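You operate a simulated robot arm through the tools that you are given. There is no shell and no other tool. Be economical: measure what you need, move in short steps, check, and stop when the job is done.

The job below is to be done with a simulated two-armed robot. You get a single attempt, and the scene is never put back.

TASK
Take the white foot and put it on top of the teal tip. Take the red tip and put it on the red panel. Take the short red carton and leave it on the top of the strap table. Put two of the yellow rags from the top of the counter on the top of the fitting table. Open the steel drawer, take the green rag and put it in the inside of the steel drawer, then shut the drawer. Do these in any order. Set down upright: red tip, short red carton.

The check looks at the end state, three seconds after you hand in, the way a careful person would. Anything else that was tipped, shoved, dropped, spilled or broken makes it a failure.

THE ROBOT
Two 7-joint arms with fingered hands on one trunk, on a base that drives. Base frame: it is fixed to the floor where the robot stands at the start and does not move with it; the origin is under the middle of the robot, x ahead of it, y to its left, z up; the surface under the hand at the start is at about z = 0.8. Units: m, degrees, N and s.
The left shoulder is at the start at [0.07, 0.149, 1.11], the right one opposite. With the tool pointing down near the work surface each hand reaches from about 0.42 to 0.8 m from the robot's upright axis, wherever it stands, measured 20 degrees to its own side. Places, roughly: green rag (7x10x3 cm) [-9.8, -3.1, 0.8]; inside of the steel drawer [-6.1, -5.3, 0.5]; red panel (12x10x2 cm) [0.8, 3.6, 0.8]; red tip (5x5x5 cm) [0.7, 3.8, 0.8]; short red carton [-1.5, 4.75, 0.75]; steel drawer [-6.1, -5.2, 0.6]; teal tip (5x5x5 cm) [0.7, 0.2, 0.8]; top of the fitting table [-3.8, -4, 0.7]; top of the strap table [0.7, 5.9, 0.8]; white foot (4x4x4 cm) [0.5, 0, 0.8]; yellow rag (5x7x3 cm) [-0.6, -4.1, 0.9]; yellow rag (7x10x3 cm) [-0.6, -4.8, 0.9]. Payload 3.6 kg a hand.
Tool frame (each hand has its own): the origin (TCP) lies between the finger pads and is the grasp point; the fingertips stand 0.025 m ahead of it; z points along the fingers, y is the line along which they close. The gripper opens to 0.088 m. The gripper's body begins 0.029 m behind the TCP. The gripper is a hand of 4 fingers: y runs from the thumb to the fingers, the wrist lies at [-0.013, -0.097, -0.162] in the tool frame.
Orientation is that of the tool frame in the base frame, as [roll, pitch, yaw] about the fixed x, y, z axes, in that order (R = Rz(yaw) Ry(pitch) Rx(roll)). With the fingers straight down and the wrist toward the robot, the tool's x, y and z point along [0, 1, 0], [1, 0, 0] and [0, 0, -1] of the base frame.

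THE INTERFACE
- The arms move only by the tool drive_tool. It takes "left_targets", "right_targets" or both (then of equal length, played together; a hand with none holds still); each is a list of rows, each a list of 6 numbers: the shift along the base's x, y, z in mm, then the turn, a rotation vector about the base's x, y, z in degrees. In form: [[x, y, z, ax, ay, az], ...]. A call has 1 to 20 rows; each row shifts and turns the commanded pose from where the row before left it. Rows are played at 5 a second. More than 0.05 m and 8.6 degrees between two rows, and nothing of the call is played. Where a pose cannot be reached the arm comes as near as it can. A force on the tool above 40 N (or 10 N above the force at the start of the call, whichever is more), or a blocked arm, ends the call early, and 0.2 s more pass. In this call time passes only in rows, and 0.2 s behind the last. The reply holds the time, the measured pose of the TCP, the force on the tool along the base axes, the opening and the grip force, in the units named above and with some noise, with the torque about the TCP (base axes, N m) and any sound that the robot's microphone picked up.
- Cameras (640 x 400 px; columns grow to the right, rows downward): "scene" is now at [0.1298, 0.0217, 1.3272]; the picture's right is [0.25, -0.97, -0.00], its down [-0.66, -0.17, -0.73] and it looks along [0.71, 0.18, -0.68] (base axes); focal length 281 px, centre (320, 200). "left" rides on the left gripper at [-0.064, -0.083, -0.098] in its tool frame; the picture's right is [-0.62, -0.37, 0.69], its down [0.71, -0.63, 0.30] and it looks along [0.32, 0.68, 0.65] (tool axes); focal length 265 px, centre (320, 200). "right" rides on the right gripper at [0.064, -0.083, -0.098] in its tool frame; the picture's right is [-0.62, 0.37, -0.69], its down [-0.71, -0.63, 0.30] and it looks along [-0.32, 0.68, 0.65] (tool axes); focal length 265 px, centre (320, 200). There is no depth. A picture from a camera that has moved, and an enlarged one, comes with that camera's place and axes in the base frame and with its lens.
- grab_frame(camera): a new picture of that camera. The clock stands still meanwhile.
- raise_lower(by): slides the trunk up (or, below 0, down) by that many m; the arms and the scene camera ride with it, the base frame stays. It gives what a move gives, with no picture.
- roll_base(legs): drives the robot by 1 to 6 legs, each [ahead, left, turn to the left] in m, m and degrees, along the robot's own axes; the way and the turn of a leg run together, so that a leg with both is an arc; at most 1.5 m and 180 degrees a leg. The arms and the cameras ride along, it lands a little off, and it stops where it bumps. It gives what a move gives.
- move_fingers(index, middle, ring, thumb_bend, thumb_turn, hand): sets how far each is bent, from 0 (flat) to 1 (curled in); at 0.3 the hand is open as for a grip, at 0.7 the pads meet at the TCP. One left out holds its place. A second passes; each finger stops where it meets its share of the squeeze, and holds until it gets a number again. It is the only way to open and close the hand. It gives what a move gives, with no picture; readings hold the bend of each and the force on the fingers (four entries, about 0 where the hand has none), thumb and palm. thumb_turn goes from beside the hand (0) to across from the fingers (1), as for a grip.
- aim_head(pan, tilt): turns the head with the scene camera to pan (to the left, within 86 degrees either way) and tilt (down, from -29 to 69), counted from straight ahead of the robot. It gives what a move gives.
- zoom(camera, box): a new picture of the part [left, top, right, bottom] of that camera's present view, enlarged. The clock stands still meanwhile.
- sign_off(): hands the job in; it is judged then, once.

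Go step by step. Nothing tells you exact positions but the pictures and the camera data: compare them with the known pose of the tool, close in by small moves and look again before you grip or let go. The budget is 207 turns and 194 pictures, counting those below and the enlarged ones. Unless the task says otherwise, let go and move clear before handing in, and close with one line.

The tools are called after "Request:" as a command line: name --argument value ..., lists and objects as JSON in quotes. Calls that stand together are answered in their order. drive_tool: Moves the arms, as the interface text tells. Its arguments: {"type":"object","properties":{"left_targets":{"type":"array","items":{"type":"array","items":{"type":"number"}}},"right_targets":{"type":"array","items":{"type":"array","items":{"type":"number"}}}},"required":[]} The other tools are called the same way: raise_lower (by) slides the trunk up or down; move_fingers (index, middle, ring, thumb_bend, thumb_turn, hand) moves the fingers one by one; roll_base (legs) drives the base; aim_head (pan, tilt) turns the head that bears the scene camera; grab_frame (camera) takes a picture; zoom (camera, box) takes an enlarged picture of a part of a camera's view; sign_off () hands the job in.

At the start:

```text
clock: 0.0
left_tcp_pos: [0.4225, 0.308, 1.0843]
left_ee_rot: [-179.9, 0.0, 90.0]
left_ft_force: [-0.1, -0.4, 0.2]
left_ft_torque: [-0.01, 0.02, 0.02]
left_grip_width: 0.0873
left_grip_force: 0.0
left_shape: jaw
left_bend: [0.3, 0.3, 0.3, 0.3, 0.98]
left_finger forces: [0.0, 0.0, 0.1, 0.0, 0.0, 0.0]
right_tcp_pos: [0.5213, -0.1455, 1.1117]
right_ee_rot: [-180.0, 0.1, 89.9]
right_ft_force: [-0.5, 0.3, 0.8]
right_ft_torque: [0.01, -0.03, -0.01]
right_grip_width: 0.0878
right_grip_force: 0.1
right_shape: jaw
right_bend: [0.3, 0.3, 0.3, 0.3, 0.98]
right_finger forces: [0.0, 0.0, 0.0, 0.0, 0.1, 0.1]
trunk travel left (down, up): [-0.6, 0.34]
robot x, y, heading: [-0.0006, 0.0021, -0.1]
head pan, tilt: [14.2, 43.1]
```

scene: 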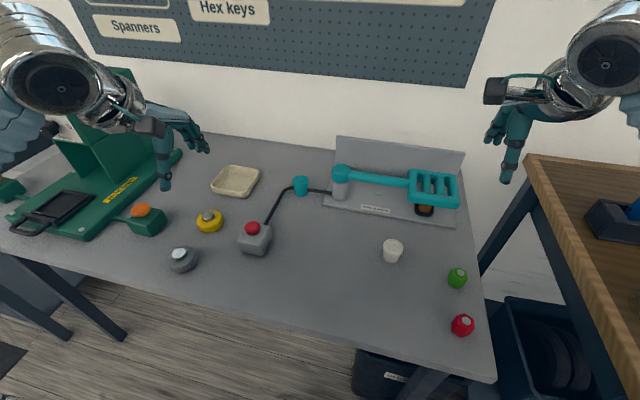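
right: 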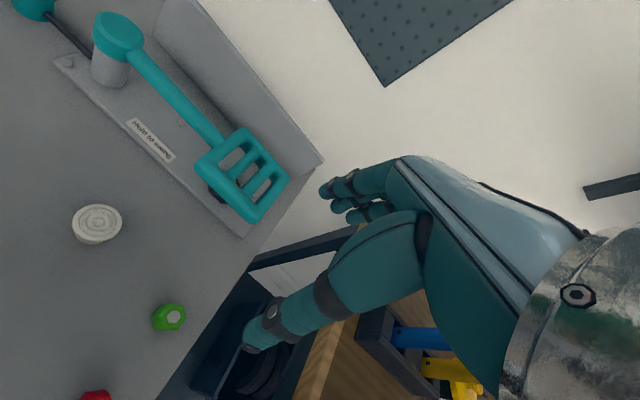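
left: 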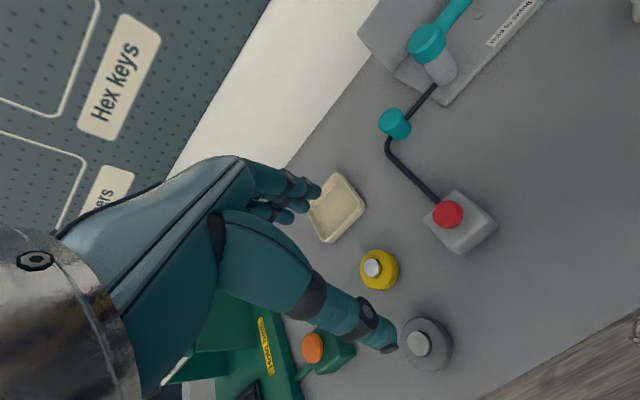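

I see the bench with the white foot near (0.54,-0.04) and what looks like the teal tip near (0.68,0.22). I'll zoom in on both before planning the grasp.

Request:
zoom --camera "scene" --box '[220, 140, 380, 240]'

Request:
zoom --camera "scene" --box '[340, 200, 500, 300]'

```text
4.00 times, centred on (300, 190) of scene
camera zoom: at [0.1298, 0.0217, 1.3272], right [0.25, -0.97, 0.0], down [-0.66, -0.17, -0.73], along [0.71, 0.18, -0.68], focal length 1125 px, centre (400, 240)
```

zoom: 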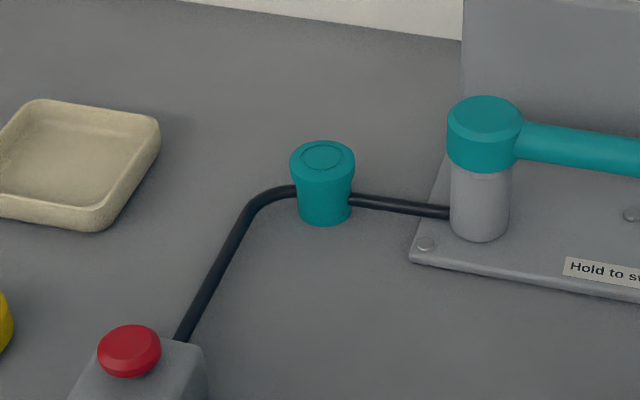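

```text
4.00 times, centred on (420, 250) of scene
camera zoom: at [0.1298, 0.0217, 1.3272], right [0.25, -0.97, 0.0], down [-0.66, -0.17, -0.73], along [0.71, 0.18, -0.68], focal length 1125 px, centre (-80, 0)
```

zoom: 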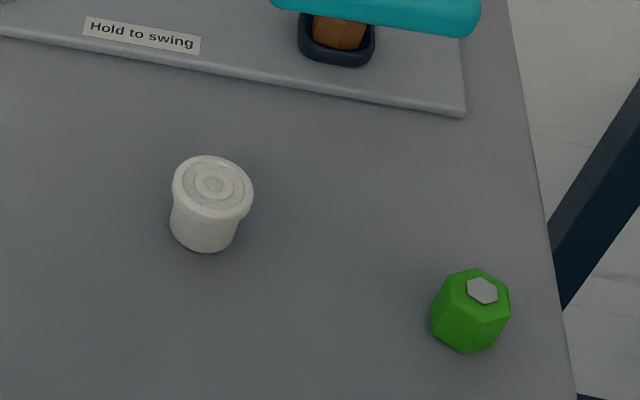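

White foot's top is at about (0.531,-0.040,0.84) from two cameras, and the teal tip at about (0.688,0.215). I'll bring the right hand above the foot.

Request:
drive_tool --right_targets '[[2, 26, -40, 0, 0, 0], [2, 26, -40, 0, 0, 0], [3, 26, -40, 0, 0, 0], [3, 27, -42, 0, 0, 0]]'

Request:
grab_frame --camera "right"

Request:
grab_frame --camera "scene"

```text
clock: 1.0
left_tcp_pos: [0.4223, 0.3085, 1.0832]
left_ee_rot: [-179.9, 0.1, 89.8]
left_ft_force: [0.3, 0.0, 0.0]
left_ft_torque: [-0.02, -0.02, -0.01]
left_grip_width: 0.0876
left_grip_force: 0.0
left_shape: jaw
left_bend: [0.3, 0.3, 0.3, 0.3, 0.98]
left_finger forces: [0.0, 0.1, 0.1, 0.0, 0.0, 0.0]
right_tcp_pos: [0.5297, -0.0374, 0.95]
right_ee_rot: [-179.9, 0.0, 89.8]
right_ft_force: [0.3, 0.4, -0.3]
right_ft_torque: [0.0, 0.01, 0.03]
right_grip_width: 0.0875
right_grip_force: 0.0
right_shape: jaw
right_bend: [0.3, 0.3, 0.3, 0.3, 0.98]
right_finger forces: [0.0, 0.0, 0.0, 0.1, 0.0, 0.1]
trunk travel left (down, up): [-0.6, 0.34]
robot x, y, heading: [0.0011, -0.0016, -0.1]
head pan, tilt: [14.2, 43.1]
```

```text
188 pictures are left
camera right: at [0.4468, 0.0263, 1.0477], right [0.37, -0.62, 0.69], down [-0.63, -0.71, -0.3], along [0.68, -0.33, -0.65], focal length 265 px, centre (320, 200)
```

right: 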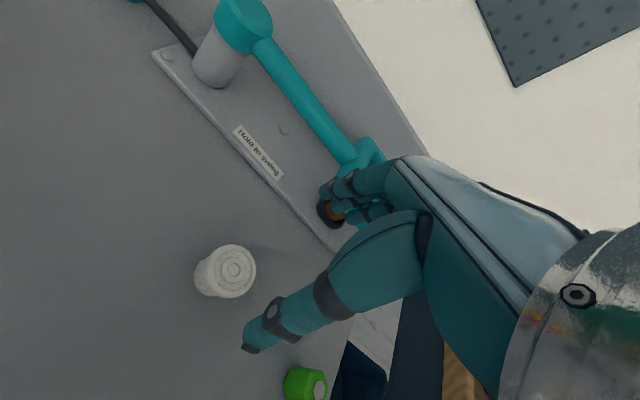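

```text
187 pictures are left
camera scene: at [0.1306, 0.0229, 1.3271], right [0.25, -0.97, 0.0], down [-0.66, -0.17, -0.73], along [0.71, 0.18, -0.68], focal length 281 px, centre (320, 200)
```

scene: 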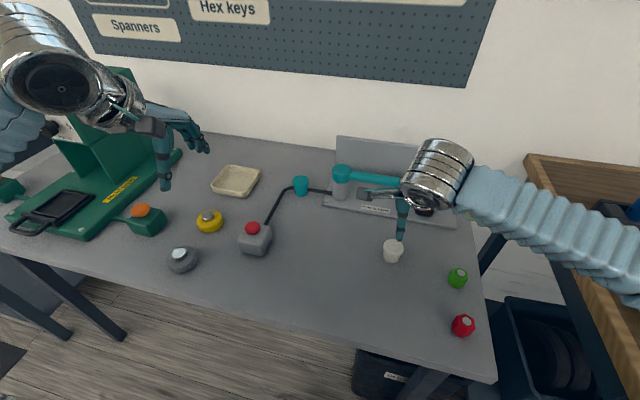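

The foot is confirmed at (0.531,-0.040). I'll descend straight down onto it and look.

Request:
drive_tool --right_targets '[[1, -3, -30, 0, 0, 0], [0, 0, -30, 0, 0, 0], [0, 0, -30, 0, 0, 0], [0, 0, -20, 0, 0, 0], [0, 0, -10, 0, 0, 0]]'

Request:
grab_frame --camera "right"

Request:
zoom --camera "scene" --box '[320, 190, 480, 290]'

```text
clock: 2.2
left_tcp_pos: [0.4228, 0.3075, 1.0855]
left_ee_rot: [-180.0, 0.0, 89.9]
left_ft_force: [0.1, 0.0, -0.7]
left_ft_torque: [0.01, -0.02, 0.01]
left_grip_width: 0.0874
left_grip_force: 0.0
left_shape: jaw
left_bend: [0.3, 0.3, 0.3, 0.3, 0.98]
left_finger forces: [0.0, 0.1, 0.0, 0.0, 0.1, 0.0]
right_tcp_pos: [0.5289, -0.0425, 0.8294]
right_ee_rot: [179.9, 0.0, 89.9]
right_ft_force: [0.1, 0.1, -0.5]
right_ft_torque: [0.0, 0.03, 0.0]
right_grip_width: 0.0874
right_grip_force: 0.0
right_shape: jaw
right_bend: [0.3, 0.3, 0.3, 0.3, 0.98]
right_finger forces: [0.0, 0.0, 0.1, 0.0, 0.0, 0.1]
trunk travel left (down, up): [-0.6, 0.34]
robot x, y, heading: [0.0005, 0.0011, -0.1]
head pan, tilt: [14.2, 43.1]
```

```text
186 pictures are left
camera right: at [0.4467, 0.0216, 0.9271], right [0.37, -0.62, 0.69], down [-0.63, -0.71, -0.3], along [0.68, -0.33, -0.65], focal length 265 px, centre (320, 200)
```

right: 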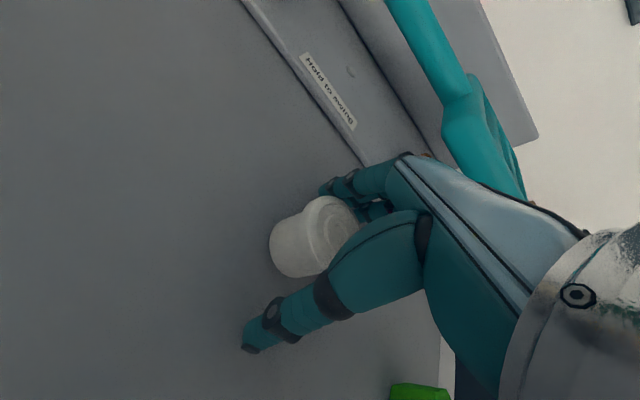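

```text
4.00 times, centred on (400, 240) of scene
camera zoom: at [0.1294, 0.0219, 1.3272], right [0.25, -0.97, 0.0], down [-0.66, -0.17, -0.73], along [0.71, 0.18, -0.68], focal length 1125 px, centre (0, 40)
```

zoom: 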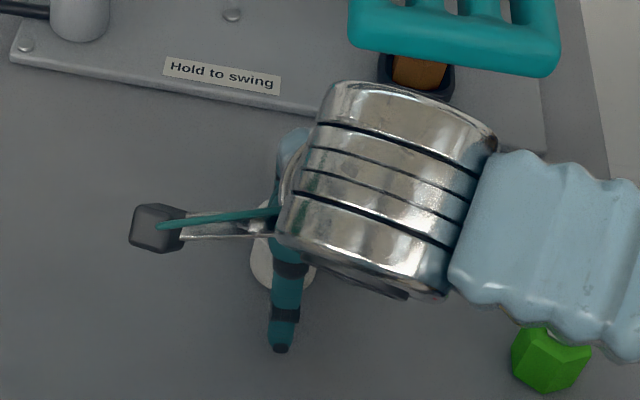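

The foot sits between thumb and fingers with clearance. Closing the hand.

Request:
move_fingers --hand "right" --index 0.7 --middle 0.7 --ring 0.7 --thumb_bend 0.7

Request:
grab_frame --camera "right"

```text
clock: 3.2
left_tcp_pos: [0.4221, 0.3063, 1.0854]
left_ee_rot: [179.9, 0.1, 89.9]
left_ft_force: [0.6, 0.6, 0.6]
left_ft_torque: [0.01, -0.03, 0.01]
left_grip_width: 0.0874
left_grip_force: 0.1
left_shape: jaw
left_bend: [0.3, 0.3, 0.3, 0.3, 0.98]
left_finger forces: [0.0, 0.1, 0.1, 0.0, 0.0, 0.1]
right_tcp_pos: [0.53, -0.0423, 0.8278]
right_ee_rot: [179.9, 0.0, 89.9]
right_ft_force: [2.0, -0.4, 1.8]
right_ft_torque: [-0.02, -0.09, 0.01]
right_grip_width: 0.0276
right_grip_force: 12.2
right_shape: fingers
right_bend: [0.58, 0.63, 0.7, 0.57, 0.96]
right_finger forces: [6.9, 6.4, 0.0, 0.0, 11.9, 0.0]
trunk travel left (down, up): [-0.6, 0.34]
robot x, y, heading: [-0.0008, -0.0053, -0.1]
head pan, tilt: [14.2, 43.1]
```

```text
184 pictures are left
camera right: at [0.4466, 0.0216, 0.9275], right [0.37, -0.62, 0.69], down [-0.63, -0.71, -0.3], along [0.68, -0.33, -0.65], focal length 265 px, centre (320, 200)
```

right: 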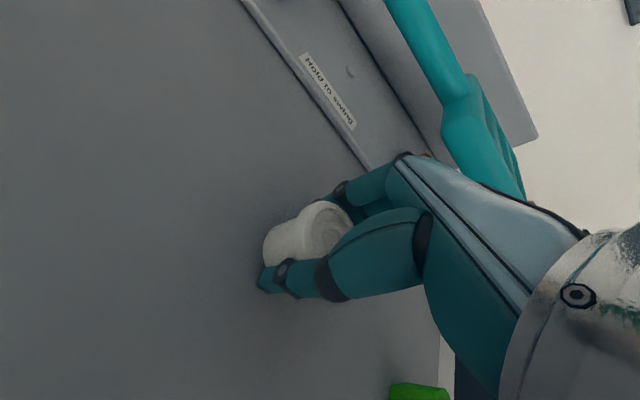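

Grip is firm on index, middle and thumb. I'll lift and check it holds.

Request:
drive_tool --right_targets '[[0, 0, 20, 0, 0, 0], [0, 0, 40, 0, 0, 0], [0, 0, 40, 0, 0, 0], [0, 0, 40, 0, 0, 0], [0, 0, 30, 0, 0, 0]]'

Request:
grab_frame --camera "right"

```text
clock: 4.4
left_tcp_pos: [0.4211, 0.3079, 1.0847]
left_ee_rot: [180.0, -0.1, 89.9]
left_ft_force: [0.6, -0.4, -0.7]
left_ft_torque: [0.04, 0.01, -0.04]
left_grip_width: 0.0876
left_grip_force: 0.1
left_shape: jaw
left_bend: [0.3, 0.3, 0.3, 0.3, 0.98]
left_finger forces: [0.0, 0.0, 0.1, 0.1, 0.1, 0.0]
right_tcp_pos: [0.5307, -0.0412, 0.9976]
right_ee_rot: [-179.9, 0.0, 89.9]
right_ft_force: [0.5, 0.9, 0.7]
right_ft_torque: [-0.01, -0.02, 0.0]
right_grip_width: 0.0275
right_grip_force: 11.8
right_shape: fingers
right_bend: [0.58, 0.63, 0.7, 0.57, 0.96]
right_finger forces: [6.6, 5.1, 0.1, 0.1, 11.9, 0.1]
trunk travel left (down, up): [-0.6, 0.34]
robot x, y, heading: [0.0028, -0.0031, 0.1]
head pan, tilt: [14.2, 43.1]
```

```text
183 pictures are left
camera right: at [0.448, 0.0226, 1.0962], right [0.37, -0.62, 0.69], down [-0.63, -0.71, -0.3], along [0.68, -0.33, -0.65], focal length 265 px, centre (320, 200)
```

right: 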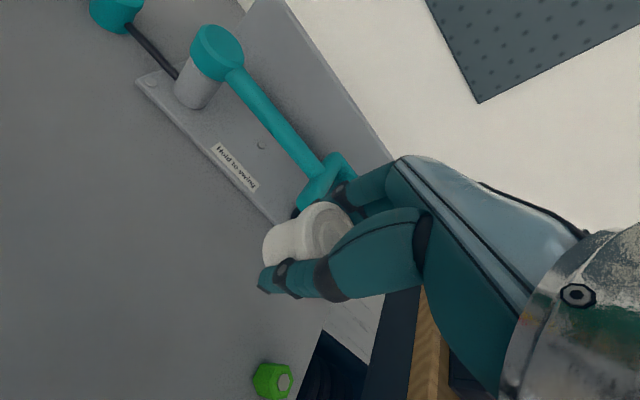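

The foot is held. I'll turn the base left 18° so the right hand can reach the teal tip comfortably.

Request:
roll_base --legs '[[0, 0, 18]]'

Request:
grab_frame --camera "right"

Request:
grab_frame --camera "scene"

```text
clock: 7.0
left_tcp_pos: [0.3076, 0.4221, 1.0846]
left_ee_rot: [180.0, 0.0, 107.7]
left_ft_force: [-0.1, 0.3, -0.1]
left_ft_torque: [0.03, -0.03, 0.02]
left_grip_width: 0.0875
left_grip_force: 0.0
left_shape: jaw
left_bend: [0.3, 0.3, 0.3, 0.3, 0.98]
left_finger forces: [0.0, 0.1, 0.1, 0.0, 0.0, 0.1]
right_tcp_pos: [0.5187, 0.1228, 0.9969]
right_ee_rot: [180.0, 0.0, 107.8]
right_ft_force: [-0.3, -0.5, -0.6]
right_ft_torque: [0.0, 0.0, -0.02]
right_grip_width: 0.0275
right_grip_force: 11.9
right_shape: fingers
right_bend: [0.58, 0.63, 0.7, 0.57, 0.96]
right_finger forces: [6.6, 5.2, 0.0, 0.0, 11.8, 0.0]
trunk travel left (down, up): [-0.6, 0.34]
robot x, y, heading: [-0.0008, 0.0018, 18.2]
head pan, tilt: [14.2, 43.1]
```

```text
182 pictures are left
camera right: at [0.4196, 0.1591, 1.0957], right [0.54, -0.48, 0.69], down [-0.38, -0.87, -0.3], along [0.75, -0.1, -0.65], focal length 265 px, centre (320, 200)
```

right: 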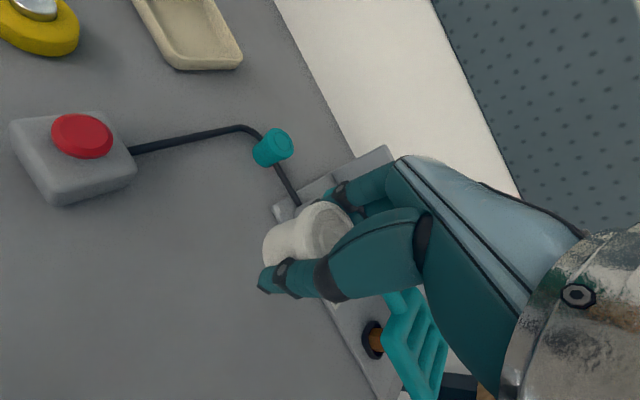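

```text
181 pictures are left
camera scene: at [0.1166, 0.0605, 1.3273], right [0.53, -0.85, 0.0], down [-0.58, -0.36, -0.73], along [0.62, 0.39, -0.68], focal length 281 px, centre (320, 200)
```

scene: 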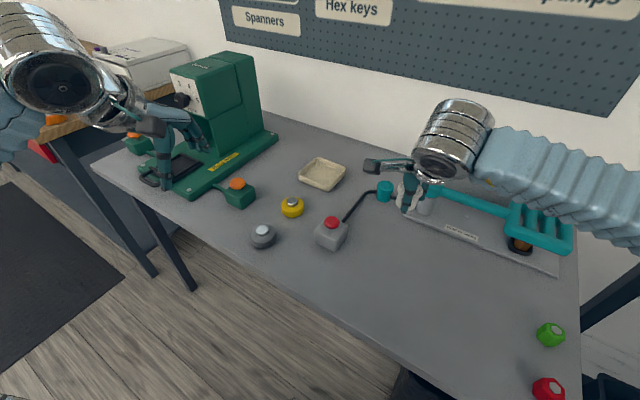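

Teal tip top refined to about (0.686,0.2155,0.85). Moving the foot over it at travel height.

Request:
drive_tool --right_targets '[[34, 18, 0, 0, 0, 0], [34, 19, 0, 0, 0, 0], [33, 18, 0, 0, 0, 0], [33, 19, 0, 0, 0, 0], [33, 18, -10, 0, 0, 0]]'

Request:
zoom --camera "right" --box '[180, 140, 420, 290]'

Request:
zoom --camera "scene" --box '[300, 80, 500, 205]'

Request:
grab_frame --camera "left"

```text
clock: 8.2
left_tcp_pos: [0.3077, 0.4241, 1.0854]
left_ee_rot: [-179.9, 0.1, 107.8]
left_ft_force: [0.8, 0.4, 0.2]
left_ft_torque: [-0.01, -0.02, 0.01]
left_grip_width: 0.0878
left_grip_force: 0.0
left_shape: jaw
left_bend: [0.3, 0.3, 0.3, 0.3, 0.98]
left_finger forces: [0.1, 0.0, 0.1, 0.0, 0.0, 0.0]
right_tcp_pos: [0.6835, 0.2171, 0.9864]
right_ee_rot: [-180.0, 0.2, 108.1]
right_ft_force: [-0.3, 0.7, -1.0]
right_ft_torque: [-0.02, -0.02, 0.01]
right_grip_width: 0.0274
right_grip_force: 11.4
right_shape: fingers
right_bend: [0.58, 0.63, 0.7, 0.57, 0.96]
right_finger forces: [6.7, 5.1, 0.0, 0.0, 11.6, 0.0]
trunk travel left (down, up): [-0.6, 0.34]
robot x, y, heading: [-0.0004, -0.0017, 18.1]
head pan, tilt: [14.2, 43.1]
```

```text
2.67 times, centred on (300, 215) of right
camera zoom: at [0.5846, 0.2515, 1.084], right [0.54, -0.47, 0.69], down [-0.38, -0.87, -0.3], along [0.75, -0.1, -0.65], focal length 708 px, centre (373, 160)
```

zoom: 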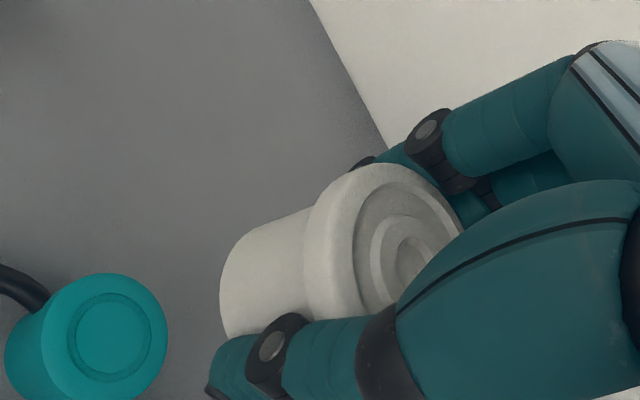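

```text
3.20 times, centred on (400, 142) of scene
camera zoom: at [0.1167, 0.0637, 1.3271], right [0.53, -0.85, 0.0], down [-0.58, -0.37, -0.73], along [0.62, 0.39, -0.68], focal length 900 px, centre (64, 384)
```

zoom: 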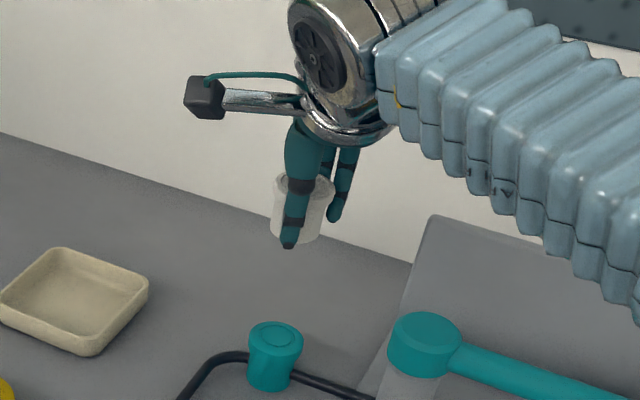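

```text
178 pictures are left
camera left: at [0.2458, 0.3371, 1.1817], right [-0.16, -0.7, -0.69], down [-0.82, 0.49, -0.31], along [0.55, 0.52, -0.65], focal length 265 px, centre (320, 200)
```

left: 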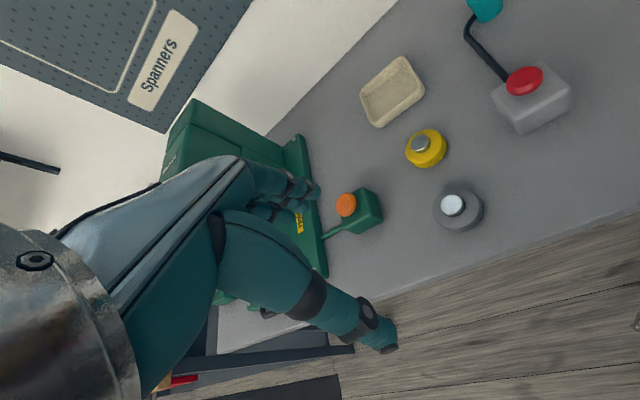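

The foot sits about 4 mm off the TCP toward +y, so I aim the TCP at (0.6915,0.2145). Lowering to a little above the teal tip and checking.

Request:
drive_tool --right_targets '[[8, -3, -20, 0, 0, 0], [0, 0, -30, 0, 0, 0], [0, 0, -26, 0, 0, 0], [0, 0, -15, 0, 0, 0]]'

Request:
zoom --camera "right" --box '[180, 160, 420, 310]'

Request:
zoom --camera "scene" --box '[335, 140, 435, 203]'

```text
clock: 9.2
left_tcp_pos: [0.3064, 0.4222, 1.0853]
left_ee_rot: [-180.0, 0.1, 107.8]
left_ft_force: [0.7, 0.2, -0.1]
left_ft_torque: [-0.01, -0.02, 0.03]
left_grip_width: 0.0876
left_grip_force: 0.0
left_shape: jaw
left_bend: [0.3, 0.3, 0.3, 0.3, 0.98]
left_finger forces: [0.0, 0.1, 0.0, 0.1, 0.0, 0.0]
right_tcp_pos: [0.6947, 0.2154, 0.8949]
right_ee_rot: [-180.0, 0.0, 107.9]
right_ft_force: [0.7, 0.3, -0.4]
right_ft_torque: [-0.05, 0.01, -0.02]
right_grip_width: 0.0275
right_grip_force: 11.5
right_shape: fingers
right_bend: [0.59, 0.63, 0.7, 0.57, 0.96]
right_finger forces: [6.6, 5.2, 0.0, 0.1, 11.6, 0.0]
trunk travel left (down, up): [-0.6, 0.34]
robot x, y, heading: [-0.0005, 0.0006, 18.2]
head pan, tilt: [14.2, 43.1]
```

```text
2.67 times, centred on (300, 235) of right
camera zoom: at [0.5956, 0.25, 0.9928], right [0.54, -0.48, 0.69], down [-0.38, -0.87, -0.3], along [0.75, -0.1, -0.65], focal length 708 px, centre (373, 107)
```

zoom: 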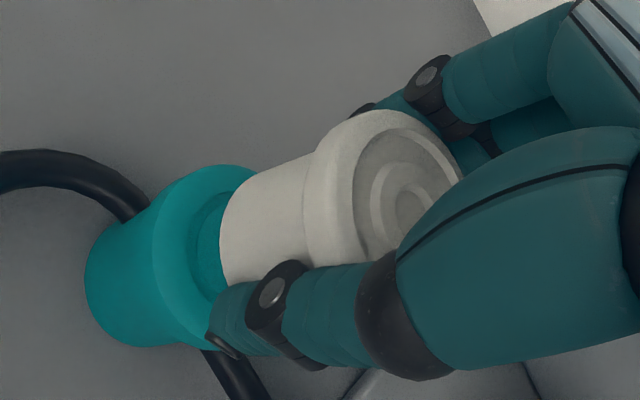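

```text
6.35 times, centred on (385, 172) of scene
camera zoom: at [0.1173, 0.062, 1.3271], right [0.53, -0.85, 0.0], down [-0.58, -0.37, -0.73], along [0.62, 0.39, -0.68], focal length 1786 px, centre (-93, 381)
```

zoom: 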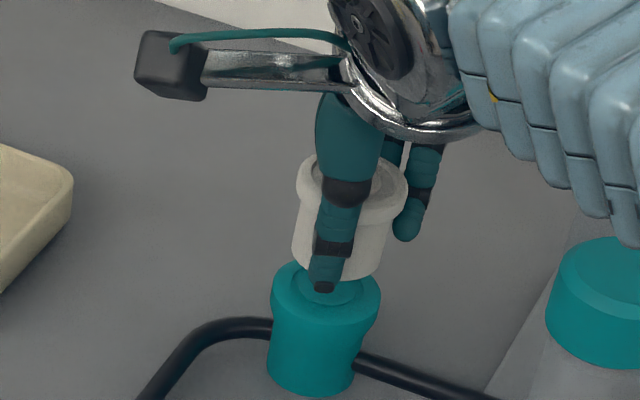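

Foot and teal are close to aligned, but I need finer measurement before release. Zooming tighter with both cameras.

Request:
zoom --camera "scene" --box '[365, 158, 409, 186]'

Request:
zoom --camera "right" --box '[200, 190, 360, 290]'

```text
14.29 times, centred on (387, 172) of scene
camera zoom: at [0.1173, 0.062, 1.3271], right [0.53, -0.85, 0.0], down [-0.58, -0.37, -0.73], along [0.62, 0.39, -0.68], focal length 4018 px, centre (-637, 600)
```

zoom: 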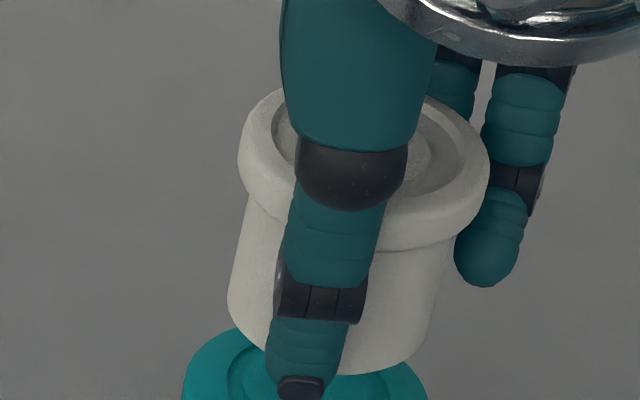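

```text
4.00 times, centred on (280, 240) of right
camera zoom: at [0.5956, 0.25, 0.9928], right [0.54, -0.48, 0.69], down [-0.38, -0.87, -0.3], along [0.75, -0.1, -0.65], focal length 1062 px, centre (480, 40)
```

zoom: 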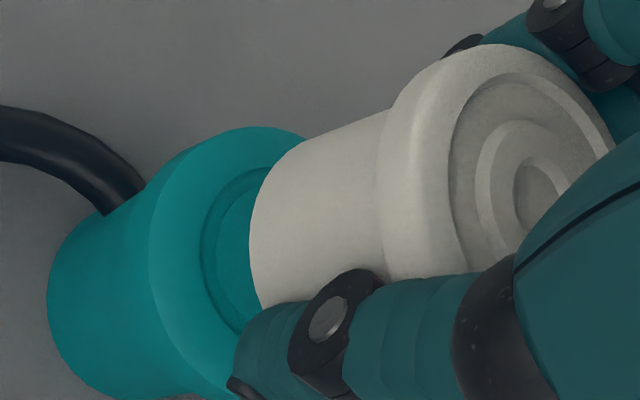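

Estimates agree the foot is about 4–5 mm too far in +x. I'll correct and lower gently to near contact.

Request:
drive_tool --right_targets '[[-4.5, 0.5, 0, 0, 0, 0], [0, 0, -5, 0, 0, 0], [0, 0, -4, 0, 0, 0]]'

Request:
zoom --camera "scene" --box '[355, 155, 415, 193]'

Request:
zoom --camera "right" --box '[200, 190, 360, 290]'

```text
clock: 10.0
left_tcp_pos: [0.308, 0.4233, 1.0846]
left_ee_rot: [180.0, 0.0, 107.9]
left_ft_force: [0.4, 0.8, 0.2]
left_ft_torque: [0.05, -0.01, 0.02]
left_grip_width: 0.0878
left_grip_force: 0.0
left_shape: jaw
left_bend: [0.3, 0.3, 0.3, 0.3, 0.98]
left_finger forces: [0.0, 0.0, 0.1, 0.1, 0.1, 0.0]
right_tcp_pos: [0.6885, 0.2146, 0.8863]
right_ee_rot: [180.0, 0.0, 107.8]
right_ft_force: [0.5, -0.7, -0.8]
right_ft_torque: [0.01, -0.01, 0.0]
right_grip_width: 0.0274
right_grip_force: 11.7
right_shape: fingers
right_bend: [0.59, 0.63, 0.7, 0.57, 0.96]
right_finger forces: [6.7, 5.2, 0.0, 0.1, 11.5, 0.0]
trunk travel left (down, up): [-0.6, 0.34]
robot x, y, heading: [-0.0011, 0.0035, 18.1]
head pan, tilt: [14.2, 43.1]
```

```text
10.53 times, centred on (385, 174) of scene
camera zoom: at [0.1166, 0.061, 1.3272], right [0.53, -0.85, 0.0], down [-0.58, -0.36, -0.73], along [0.62, 0.39, -0.68], focal length 2961 px, centre (-364, 474)
```

zoom: 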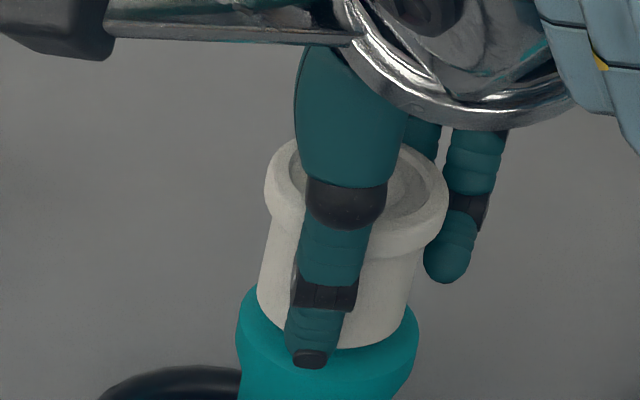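

```text
4.00 times, centred on (280, 240) of right
camera zoom: at [0.5893, 0.2495, 0.9846], right [0.54, -0.48, 0.69], down [-0.38, -0.87, -0.3], along [0.75, -0.1, -0.65], focal length 1062 px, centre (480, 40)
```

zoom: 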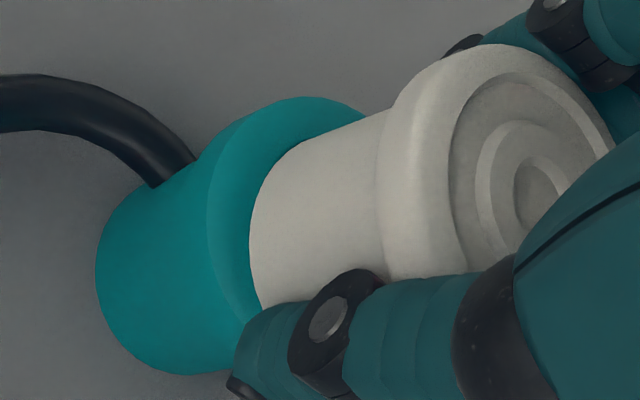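

Alignment is within a couple of mm by both views. I'll nudge 1 mm and lower in small steps to contact.

Request:
drive_tool --right_targets '[[1, 1, -2, 0, 0, 0], [0, 0, -2, 0, 0, 0], [0, 0, -2, 0, 0, 0], [0, 0, 0, 0, 0, 0]]'

Request:
zoom --camera "scene" --box '[355, 155, 415, 193]'

Request:
zoom --camera "right" --box '[200, 190, 360, 290]'

```text
clock: 11.0
left_tcp_pos: [0.3067, 0.4221, 1.0854]
left_ee_rot: [-180.0, 0.0, 107.9]
left_ft_force: [-0.6, -0.1, -0.5]
left_ft_torque: [-0.02, -0.02, -0.04]
left_grip_width: 0.0877
left_grip_force: 0.0
left_shape: jaw
left_bend: [0.3, 0.3, 0.3, 0.3, 0.98]
left_finger forces: [0.0, 0.1, 0.0, 0.0, 0.1, 0.1]
right_tcp_pos: [0.6907, 0.2152, 0.88]
right_ee_rot: [-179.9, 0.0, 107.9]
right_ft_force: [0.0, 0.4, 0.0]
right_ft_torque: [0.01, 0.02, 0.03]
right_grip_width: 0.0275
right_grip_force: 12.3
right_shape: fingers
right_bend: [0.59, 0.63, 0.7, 0.57, 0.96]
right_finger forces: [6.6, 5.3, 0.1, 0.0, 11.6, 0.0]
trunk travel left (down, up): [-0.6, 0.34]
robot x, y, heading: [0.0, -0.0003, 18.3]
head pan, tilt: [14.2, 43.1]
```

```text
10.53 times, centred on (385, 174) of scene
camera zoom: at [0.1168, 0.0613, 1.3272], right [0.53, -0.85, 0.0], down [-0.58, -0.36, -0.73], along [0.62, 0.39, -0.68], focal length 2961 px, centre (-364, 474)
```

zoom: 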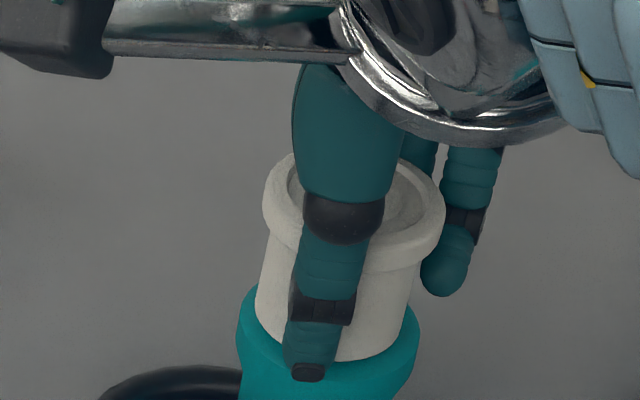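

```text
4.00 times, centred on (280, 240) of right
camera zoom: at [0.591, 0.2501, 0.9789], right [0.54, -0.48, 0.69], down [-0.38, -0.87, -0.3], along [0.75, -0.1, -0.65], focal length 1062 px, centre (480, 40)
```

zoom: 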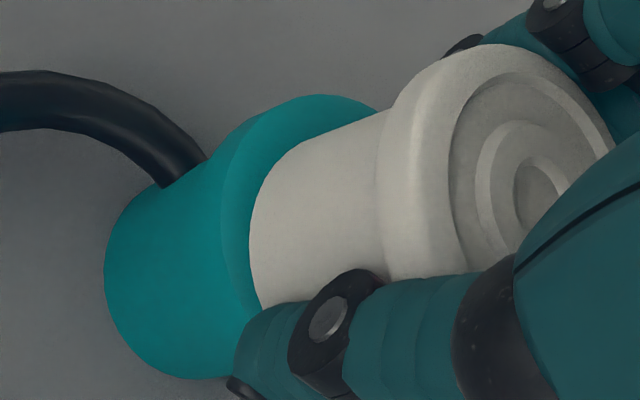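

Very close; nudging 1.5 mm in +y and lowering the last few mm, watching the force.

Request:
drive_tool --right_targets '[[0.5, 1.5, -1, 0, 0, 0], [0, 0, -1, 0, 0, 0], [0, 0, -1, 0, 0, 0], [0, 0, 0, 0, 0, 0]]'

Request:
zoom --camera "scene" --box '[355, 155, 415, 193]'

```text
clock: 12.0
left_tcp_pos: [0.3075, 0.4231, 1.0839]
left_ee_rot: [179.9, 0.1, 107.8]
left_ft_force: [-0.4, 0.7, -0.4]
left_ft_torque: [0.01, -0.03, 0.0]
left_grip_width: 0.0878
left_grip_force: 0.0
left_shape: jaw
left_bend: [0.3, 0.3, 0.3, 0.3, 0.98]
left_finger forces: [0.0, 0.0, 0.0, 0.0, 0.0, 0.0]
right_tcp_pos: [0.692, 0.2166, 0.8781]
right_ee_rot: [-180.0, 0.0, 107.8]
right_ft_force: [-0.7, 0.3, -0.1]
right_ft_torque: [-0.01, -0.01, 0.04]
right_grip_width: 0.0275
right_grip_force: 11.6
right_shape: fingers
right_bend: [0.59, 0.63, 0.7, 0.57, 0.96]
right_finger forces: [6.6, 5.1, 0.0, 0.0, 11.6, 0.0]
trunk travel left (down, up): [-0.6, 0.34]
robot x, y, heading: [-0.0012, -0.0011, 18.1]
head pan, tilt: [14.2, 43.1]
```

```text
10.53 times, centred on (385, 174) of scene
camera zoom: at [0.1167, 0.0614, 1.3272], right [0.53, -0.85, 0.0], down [-0.58, -0.36, -0.73], along [0.62, 0.39, -0.68], focal length 2961 px, centre (-364, 474)
```

zoom: 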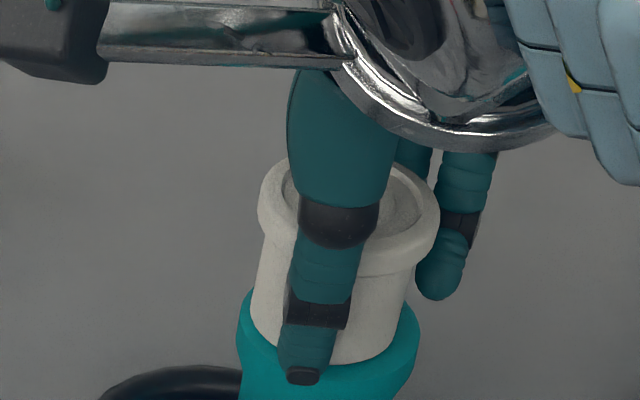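

Laterally centred now, no contact yet. Lowering further in 1 mm steps.

Request:
drive_tool --right_targets '[[0, 0, -1, 0, 0, 0], [0, 0, -1, 0, 0, 0], [0, 0, -1, 0, 0, 0], [0, 0, 0, 0, 0, 0]]'

Request:
zoom --camera "right" --box '[200, 190, 360, 290]'

```text
clock: 13.0
left_tcp_pos: [0.3069, 0.424, 1.0859]
left_ee_rot: [180.0, -0.1, 107.8]
left_ft_force: [-0.2, 0.9, 0.4]
left_ft_torque: [0.0, 0.03, 0.0]
left_grip_width: 0.0879
left_grip_force: 0.1
left_shape: jaw
left_bend: [0.3, 0.3, 0.3, 0.3, 0.98]
left_finger forces: [0.0, 0.0, 0.1, 0.0, 0.1, 0.0]
right_tcp_pos: [0.6902, 0.2171, 0.8761]
right_ee_rot: [-180.0, -0.1, 107.8]
right_ft_force: [-0.5, -0.1, 0.7]
right_ft_torque: [0.0, -0.03, 0.01]
right_grip_width: 0.0278
right_grip_force: 11.7
right_shape: fingers
right_bend: [0.59, 0.63, 0.7, 0.57, 0.96]
right_finger forces: [6.6, 5.3, 0.1, 0.0, 11.5, 0.0]
trunk travel left (down, up): [-0.6, 0.34]
robot x, y, heading: [0.0018, -0.0009, 18.1]
head pan, tilt: [14.2, 43.1]
```

```text
4.00 times, centred on (280, 240) of right
camera zoom: at [0.5912, 0.2518, 0.974], right [0.54, -0.48, 0.69], down [-0.38, -0.87, -0.3], along [0.75, -0.1, -0.65], focal length 1062 px, centre (480, 40)
```

zoom: 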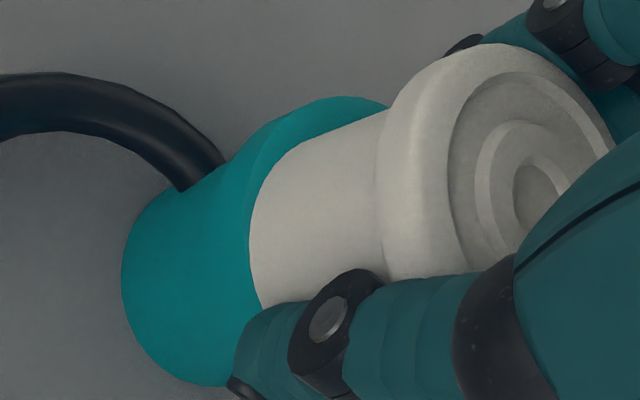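

Still no contact, and the right view shows the foot ~2 mm too near the robot side. Nudge and lower further.

Request:
drive_tool --right_targets '[[2, 1, 0, 0, 0, 0], [0, 0, -1, 0, 0, 0], [0, 0, -1, 0, 0, 0], [0, 0, 0, 0, 0, 0]]'

Request:
zoom --camera "right" --box '[200, 190, 360, 290]'

Request:
zoom --camera "scene" --box '[355, 163, 415, 201]'

```text
clock: 14.0
left_tcp_pos: [0.3065, 0.4224, 1.0847]
left_ee_rot: [179.9, -0.1, 107.9]
left_ft_force: [0.3, 0.4, -0.4]
left_ft_torque: [-0.01, -0.03, -0.01]
left_grip_width: 0.0876
left_grip_force: 0.0
left_shape: jaw
left_bend: [0.3, 0.3, 0.3, 0.3, 0.98]
left_finger forces: [0.0, 0.0, 0.0, 0.1, 0.0, 0.0]
right_tcp_pos: [0.6917, 0.217, 0.8751]
right_ee_rot: [179.9, 0.1, 107.8]
right_ft_force: [0.4, 0.0, 4.5]
right_ft_torque: [-0.03, -0.08, -0.01]
right_grip_width: 0.0275
right_grip_force: 13.0
right_shape: fingers
right_bend: [0.59, 0.63, 0.7, 0.57, 0.96]
right_finger forces: [6.7, 7.4, 0.1, 0.1, 12.0, 0.1]
trunk travel left (down, up): [-0.6, 0.34]
robot x, y, heading: [-0.0006, -0.0005, 18.2]
head pan, tilt: [14.2, 43.1]
```

```text
4.00 times, centred on (280, 240) of right
camera zoom: at [0.5925, 0.2522, 0.9733], right [0.54, -0.48, 0.69], down [-0.38, -0.87, -0.31], along [0.75, -0.1, -0.65], focal length 1062 px, centre (480, 40)
```

zoom: 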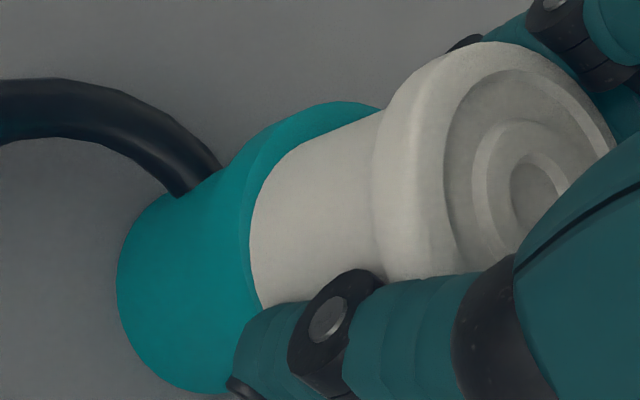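

```text
10.53 times, centred on (385, 182) of scene
camera zoom: at [0.116, 0.061, 1.3274], right [0.53, -0.85, 0.0], down [-0.58, -0.36, -0.73], along [0.62, 0.39, -0.68], focal length 2961 px, centre (-364, 390)
```

zoom: 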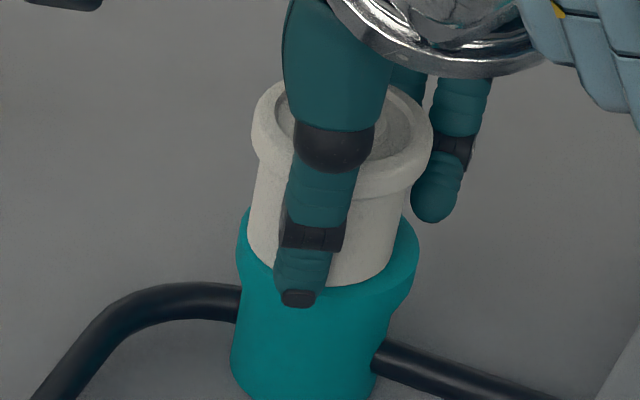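

Contact was made at about 4.5 N and the foot looks centred and upright on the teal tip. I'll ease the hand open a little first.

Request:
move_fingers --hand "right" --index 0.53 --middle 0.55 --ring 0.55 --thumb_bend 0.52

Request:
zoom --camera "scene" --box '[355, 163, 415, 201]'

Request:
zoom --camera "right" --box '[200, 190, 360, 290]'

```text
clock: 15.0
left_tcp_pos: [0.3065, 0.4214, 1.0858]
left_ee_rot: [-179.9, 0.0, 107.7]
left_ft_force: [-1.0, -0.3, -0.3]
left_ft_torque: [0.03, 0.03, -0.01]
left_grip_width: 0.0876
left_grip_force: 0.0
left_shape: jaw
left_bend: [0.3, 0.3, 0.3, 0.3, 0.98]
left_finger forces: [0.1, 0.1, 0.0, 0.0, 0.1, 0.1]
right_tcp_pos: [0.6906, 0.2178, 0.8738]
right_ee_rot: [-179.9, 0.0, 107.8]
right_ft_force: [-0.3, -0.6, 2.8]
right_ft_torque: [-0.04, -0.07, -0.01]
right_grip_width: 0.036
right_grip_force: 0.8
right_shape: fingers
right_bend: [0.53, 0.56, 0.55, 0.52, 0.97]
right_finger forces: [0.0, 2.8, 0.0, 0.1, 0.0, 0.1]
trunk travel left (down, up): [-0.6, 0.34]
robot x, y, heading: [-0.0012, -0.0006, 17.8]
head pan, tilt: [14.2, 43.1]
```

```text
10.53 times, centred on (385, 182) of scene
camera zoom: at [0.116, 0.0609, 1.3273], right [0.53, -0.85, 0.0], down [-0.58, -0.36, -0.73], along [0.62, 0.39, -0.68], focal length 2961 px, centre (-364, 390)
```

zoom: 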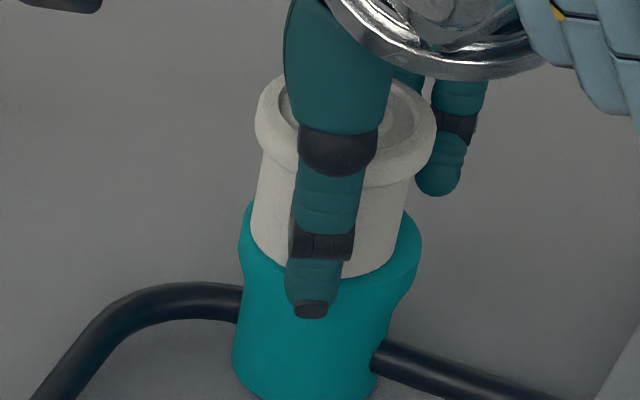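

```text
4.00 times, centred on (280, 240) of right
camera zoom: at [0.5923, 0.2521, 0.9727], right [0.54, -0.48, 0.69], down [-0.38, -0.87, -0.3], along [0.75, -0.1, -0.65], focal length 1062 px, centre (480, 40)
```

zoom: 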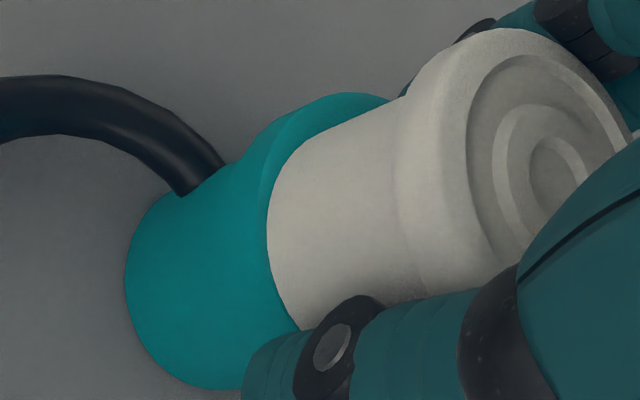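

The foot is resting on the teal tip, thumb and index are free; the middle finger still presses lightly on something. I'll raise 2 mm, then open fully.

Request:
drive_tool --right_targets '[[0, 0, 1, 0, 0, 0], [0, 0, 1, 0, 0, 0]]'

Request:
move_fingers --hand "right" --index 0.3 --middle 0.3 --ring 0.3 --thumb_bend 0.3

Request:
zoom --camera "right" --box '[200, 190, 360, 290]'

Request:
zoom --camera "scene" --box '[345, 150, 425, 200]'

```text
clock: 15.6
left_tcp_pos: [0.3068, 0.4222, 1.0854]
left_ee_rot: [179.9, 0.1, 107.7]
left_ft_force: [1.2, -0.1, 0.2]
left_ft_torque: [-0.02, -0.01, 0.02]
left_grip_width: 0.0877
left_grip_force: 0.0
left_shape: jaw
left_bend: [0.3, 0.3, 0.3, 0.3, 0.98]
left_finger forces: [0.0, 0.0, 0.0, 0.1, 0.0, 0.0]
right_tcp_pos: [0.6906, 0.217, 0.874]
right_ee_rot: [-179.9, -0.1, 107.9]
right_ft_force: [-0.4, -0.2, 0.5]
right_ft_torque: [0.01, -0.01, 0.01]
right_grip_width: 0.0361
right_grip_force: 0.3
right_shape: fingers
right_bend: [0.53, 0.56, 0.55, 0.52, 0.97]
right_finger forces: [0.0, 0.5, 0.0, 0.0, 0.2, 0.0]
trunk travel left (down, up): [-0.6, 0.34]
robot x, y, heading: [-0.0003, 0.0031, 18.0]
head pan, tilt: [14.2, 43.1]
```

```text
clock: 16.6
left_tcp_pos: [0.3073, 0.4234, 1.0858]
left_ee_rot: [-179.9, 0.0, 107.9]
left_ft_force: [-0.2, 0.2, 0.1]
left_ft_torque: [0.02, -0.04, 0.01]
left_grip_width: 0.0876
left_grip_force: 0.0
left_shape: jaw
left_bend: [0.3, 0.3, 0.3, 0.3, 0.98]
left_finger forces: [0.0, 0.0, 0.0, 0.0, 0.1, 0.0]
right_tcp_pos: [0.6914, 0.2171, 0.8759]
right_ee_rot: [179.9, 0.0, 107.8]
right_ft_force: [0.7, 0.3, 0.7]
right_ft_torque: [0.0, 0.02, 0.0]
right_grip_width: 0.0844
right_grip_force: 0.1
right_shape: fingers
right_bend: [0.3, 0.3, 0.3, 0.3, 0.97]
right_finger forces: [0.0, 0.0, 0.0, 0.0, 0.0, 0.0]
trunk travel left (down, up): [-0.6, 0.34]
robot x, y, heading: [0.0002, -0.0012, 18.2]
head pan, tilt: [14.2, 43.1]
```

```text
4.00 times, centred on (280, 240) of right
camera zoom: at [0.5926, 0.2524, 0.9738], right [0.54, -0.48, 0.69], down [-0.38, -0.87, -0.3], along [0.75, -0.1, -0.65], focal length 1062 px, centre (480, 40)
```

zoom: 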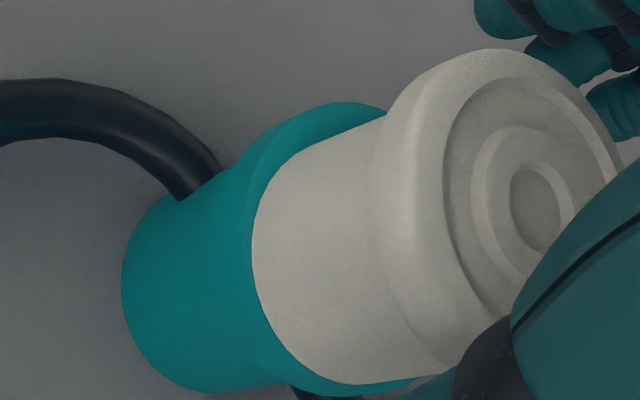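

```text
8.00 times, centred on (385, 175) of scene
camera zoom: at [0.1167, 0.0612, 1.3272], right [0.53, -0.85, 0.0], down [-0.58, -0.36, -0.73], along [0.62, 0.39, -0.68], focal length 2250 px, centre (-200, 400)
```

zoom: 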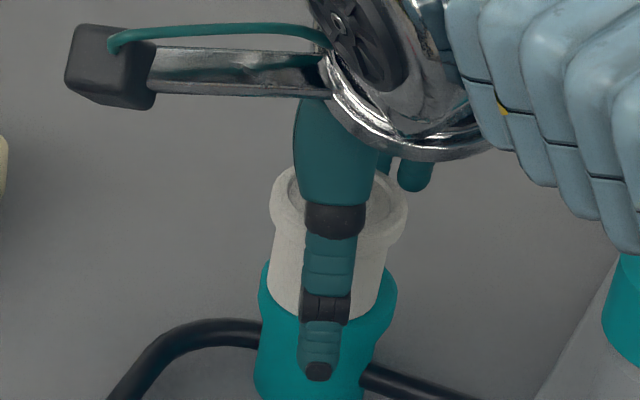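

The foot stands on the teal tip. Retreating straight up, then checking.

Request:
drive_tool --right_targets '[[0, 0, 20, 0, 0, 0], [0, 0, 40, 0, 0, 0], [0, 0, 45, 0, 0, 0], [0, 0, 45, 0, 0, 0], [-40, -13, 45, 0, 0, 0], [-45, -15, 20, 0, 0, 0], [-45, -15, 0, 0, 0, 0]]'

Request:
zoom --camera "scene" --box '[345, 150, 425, 200]'

```text
refused: row 5 steps farther than a row can; nothing moved
```

```text
8.00 times, centred on (385, 175) of scene
camera zoom: at [0.1167, 0.0612, 1.3272], right [0.53, -0.85, 0.0], down [-0.58, -0.36, -0.73], along [0.62, 0.39, -0.68], focal length 2250 px, centre (-200, 400)
```

zoom: 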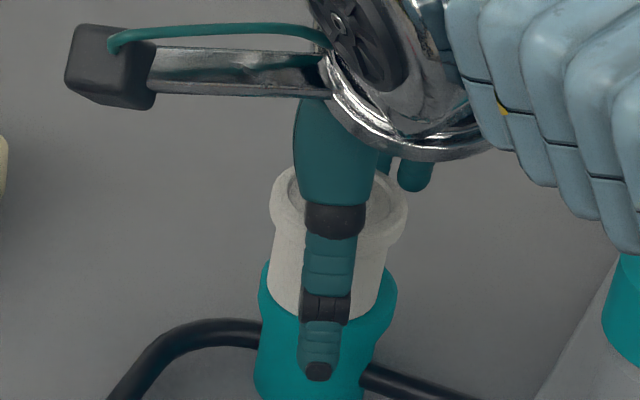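

That step was too long; repeating with shorter rows.

Request:
drive_tool --right_targets '[[0, 0, 20, 0, 0, 0], [0, 0, 40, 0, 0, 0], [0, 0, 45, 0, 0, 0], [0, 0, 45, 0, 0, 0], [0, 0, 45, 0, 0, 0], [-40, -13, 20, 0, 0, 0], [-45, -15, 10, 0, 0, 0], [-45, -15, 0, 0, 0, 0], [-45, -15, 0, 0, 0, 0], [-30, -30, 0, 0, 0, 0], [-20, -40, 0, 0, 0, 0]]'

Request:
zoom --camera "scene" --box '[345, 150, 425, 200]'

```text
clock: 19.0
left_tcp_pos: [0.3076, 0.4196, 1.0857]
left_ee_rot: [179.9, -0.2, 107.8]
left_ft_force: [0.9, -0.4, -0.2]
left_ft_torque: [0.05, 0.02, 0.01]
left_grip_width: 0.0879
left_grip_force: 0.0
left_shape: jaw
left_bend: [0.3, 0.3, 0.3, 0.3, 0.98]
left_finger forces: [0.1, 0.0, 0.0, 0.1, 0.0, 0.1]
right_tcp_pos: [0.465, 0.083, 1.0979]
right_ee_rot: [-179.9, -0.2, 107.8]
right_ft_force: [-1.1, -0.5, -0.1]
right_ft_torque: [0.01, 0.01, 0.0]
right_grip_width: 0.0844
right_grip_force: 0.1
right_shape: fingers
right_bend: [0.3, 0.3, 0.3, 0.3, 0.97]
right_finger forces: [0.0, 0.0, 0.1, 0.0, 0.0, 0.1]
right hand out of reach, approached as far as the arm can: row 5
trunk travel left (down, up): [-0.6, 0.34]
robot x, y, heading: [0.0045, -0.0001, 18.1]
head pan, tilt: [14.2, 43.1]
```

```text
8.00 times, centred on (385, 175) of scene
camera zoom: at [0.117, 0.0572, 1.3274], right [0.53, -0.85, 0.0], down [-0.58, -0.36, -0.73], along [0.62, 0.39, -0.68], focal length 2250 px, centre (-200, 400)
```

zoom: 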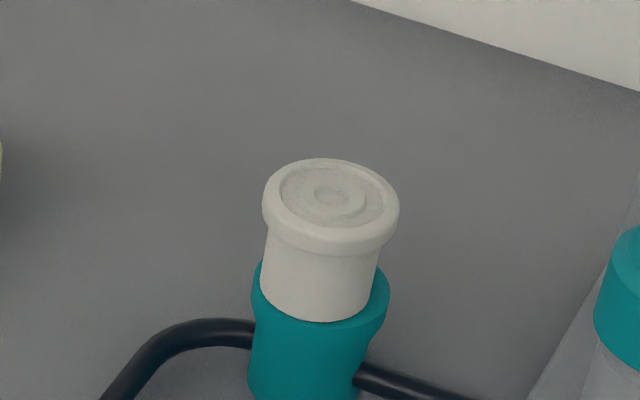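

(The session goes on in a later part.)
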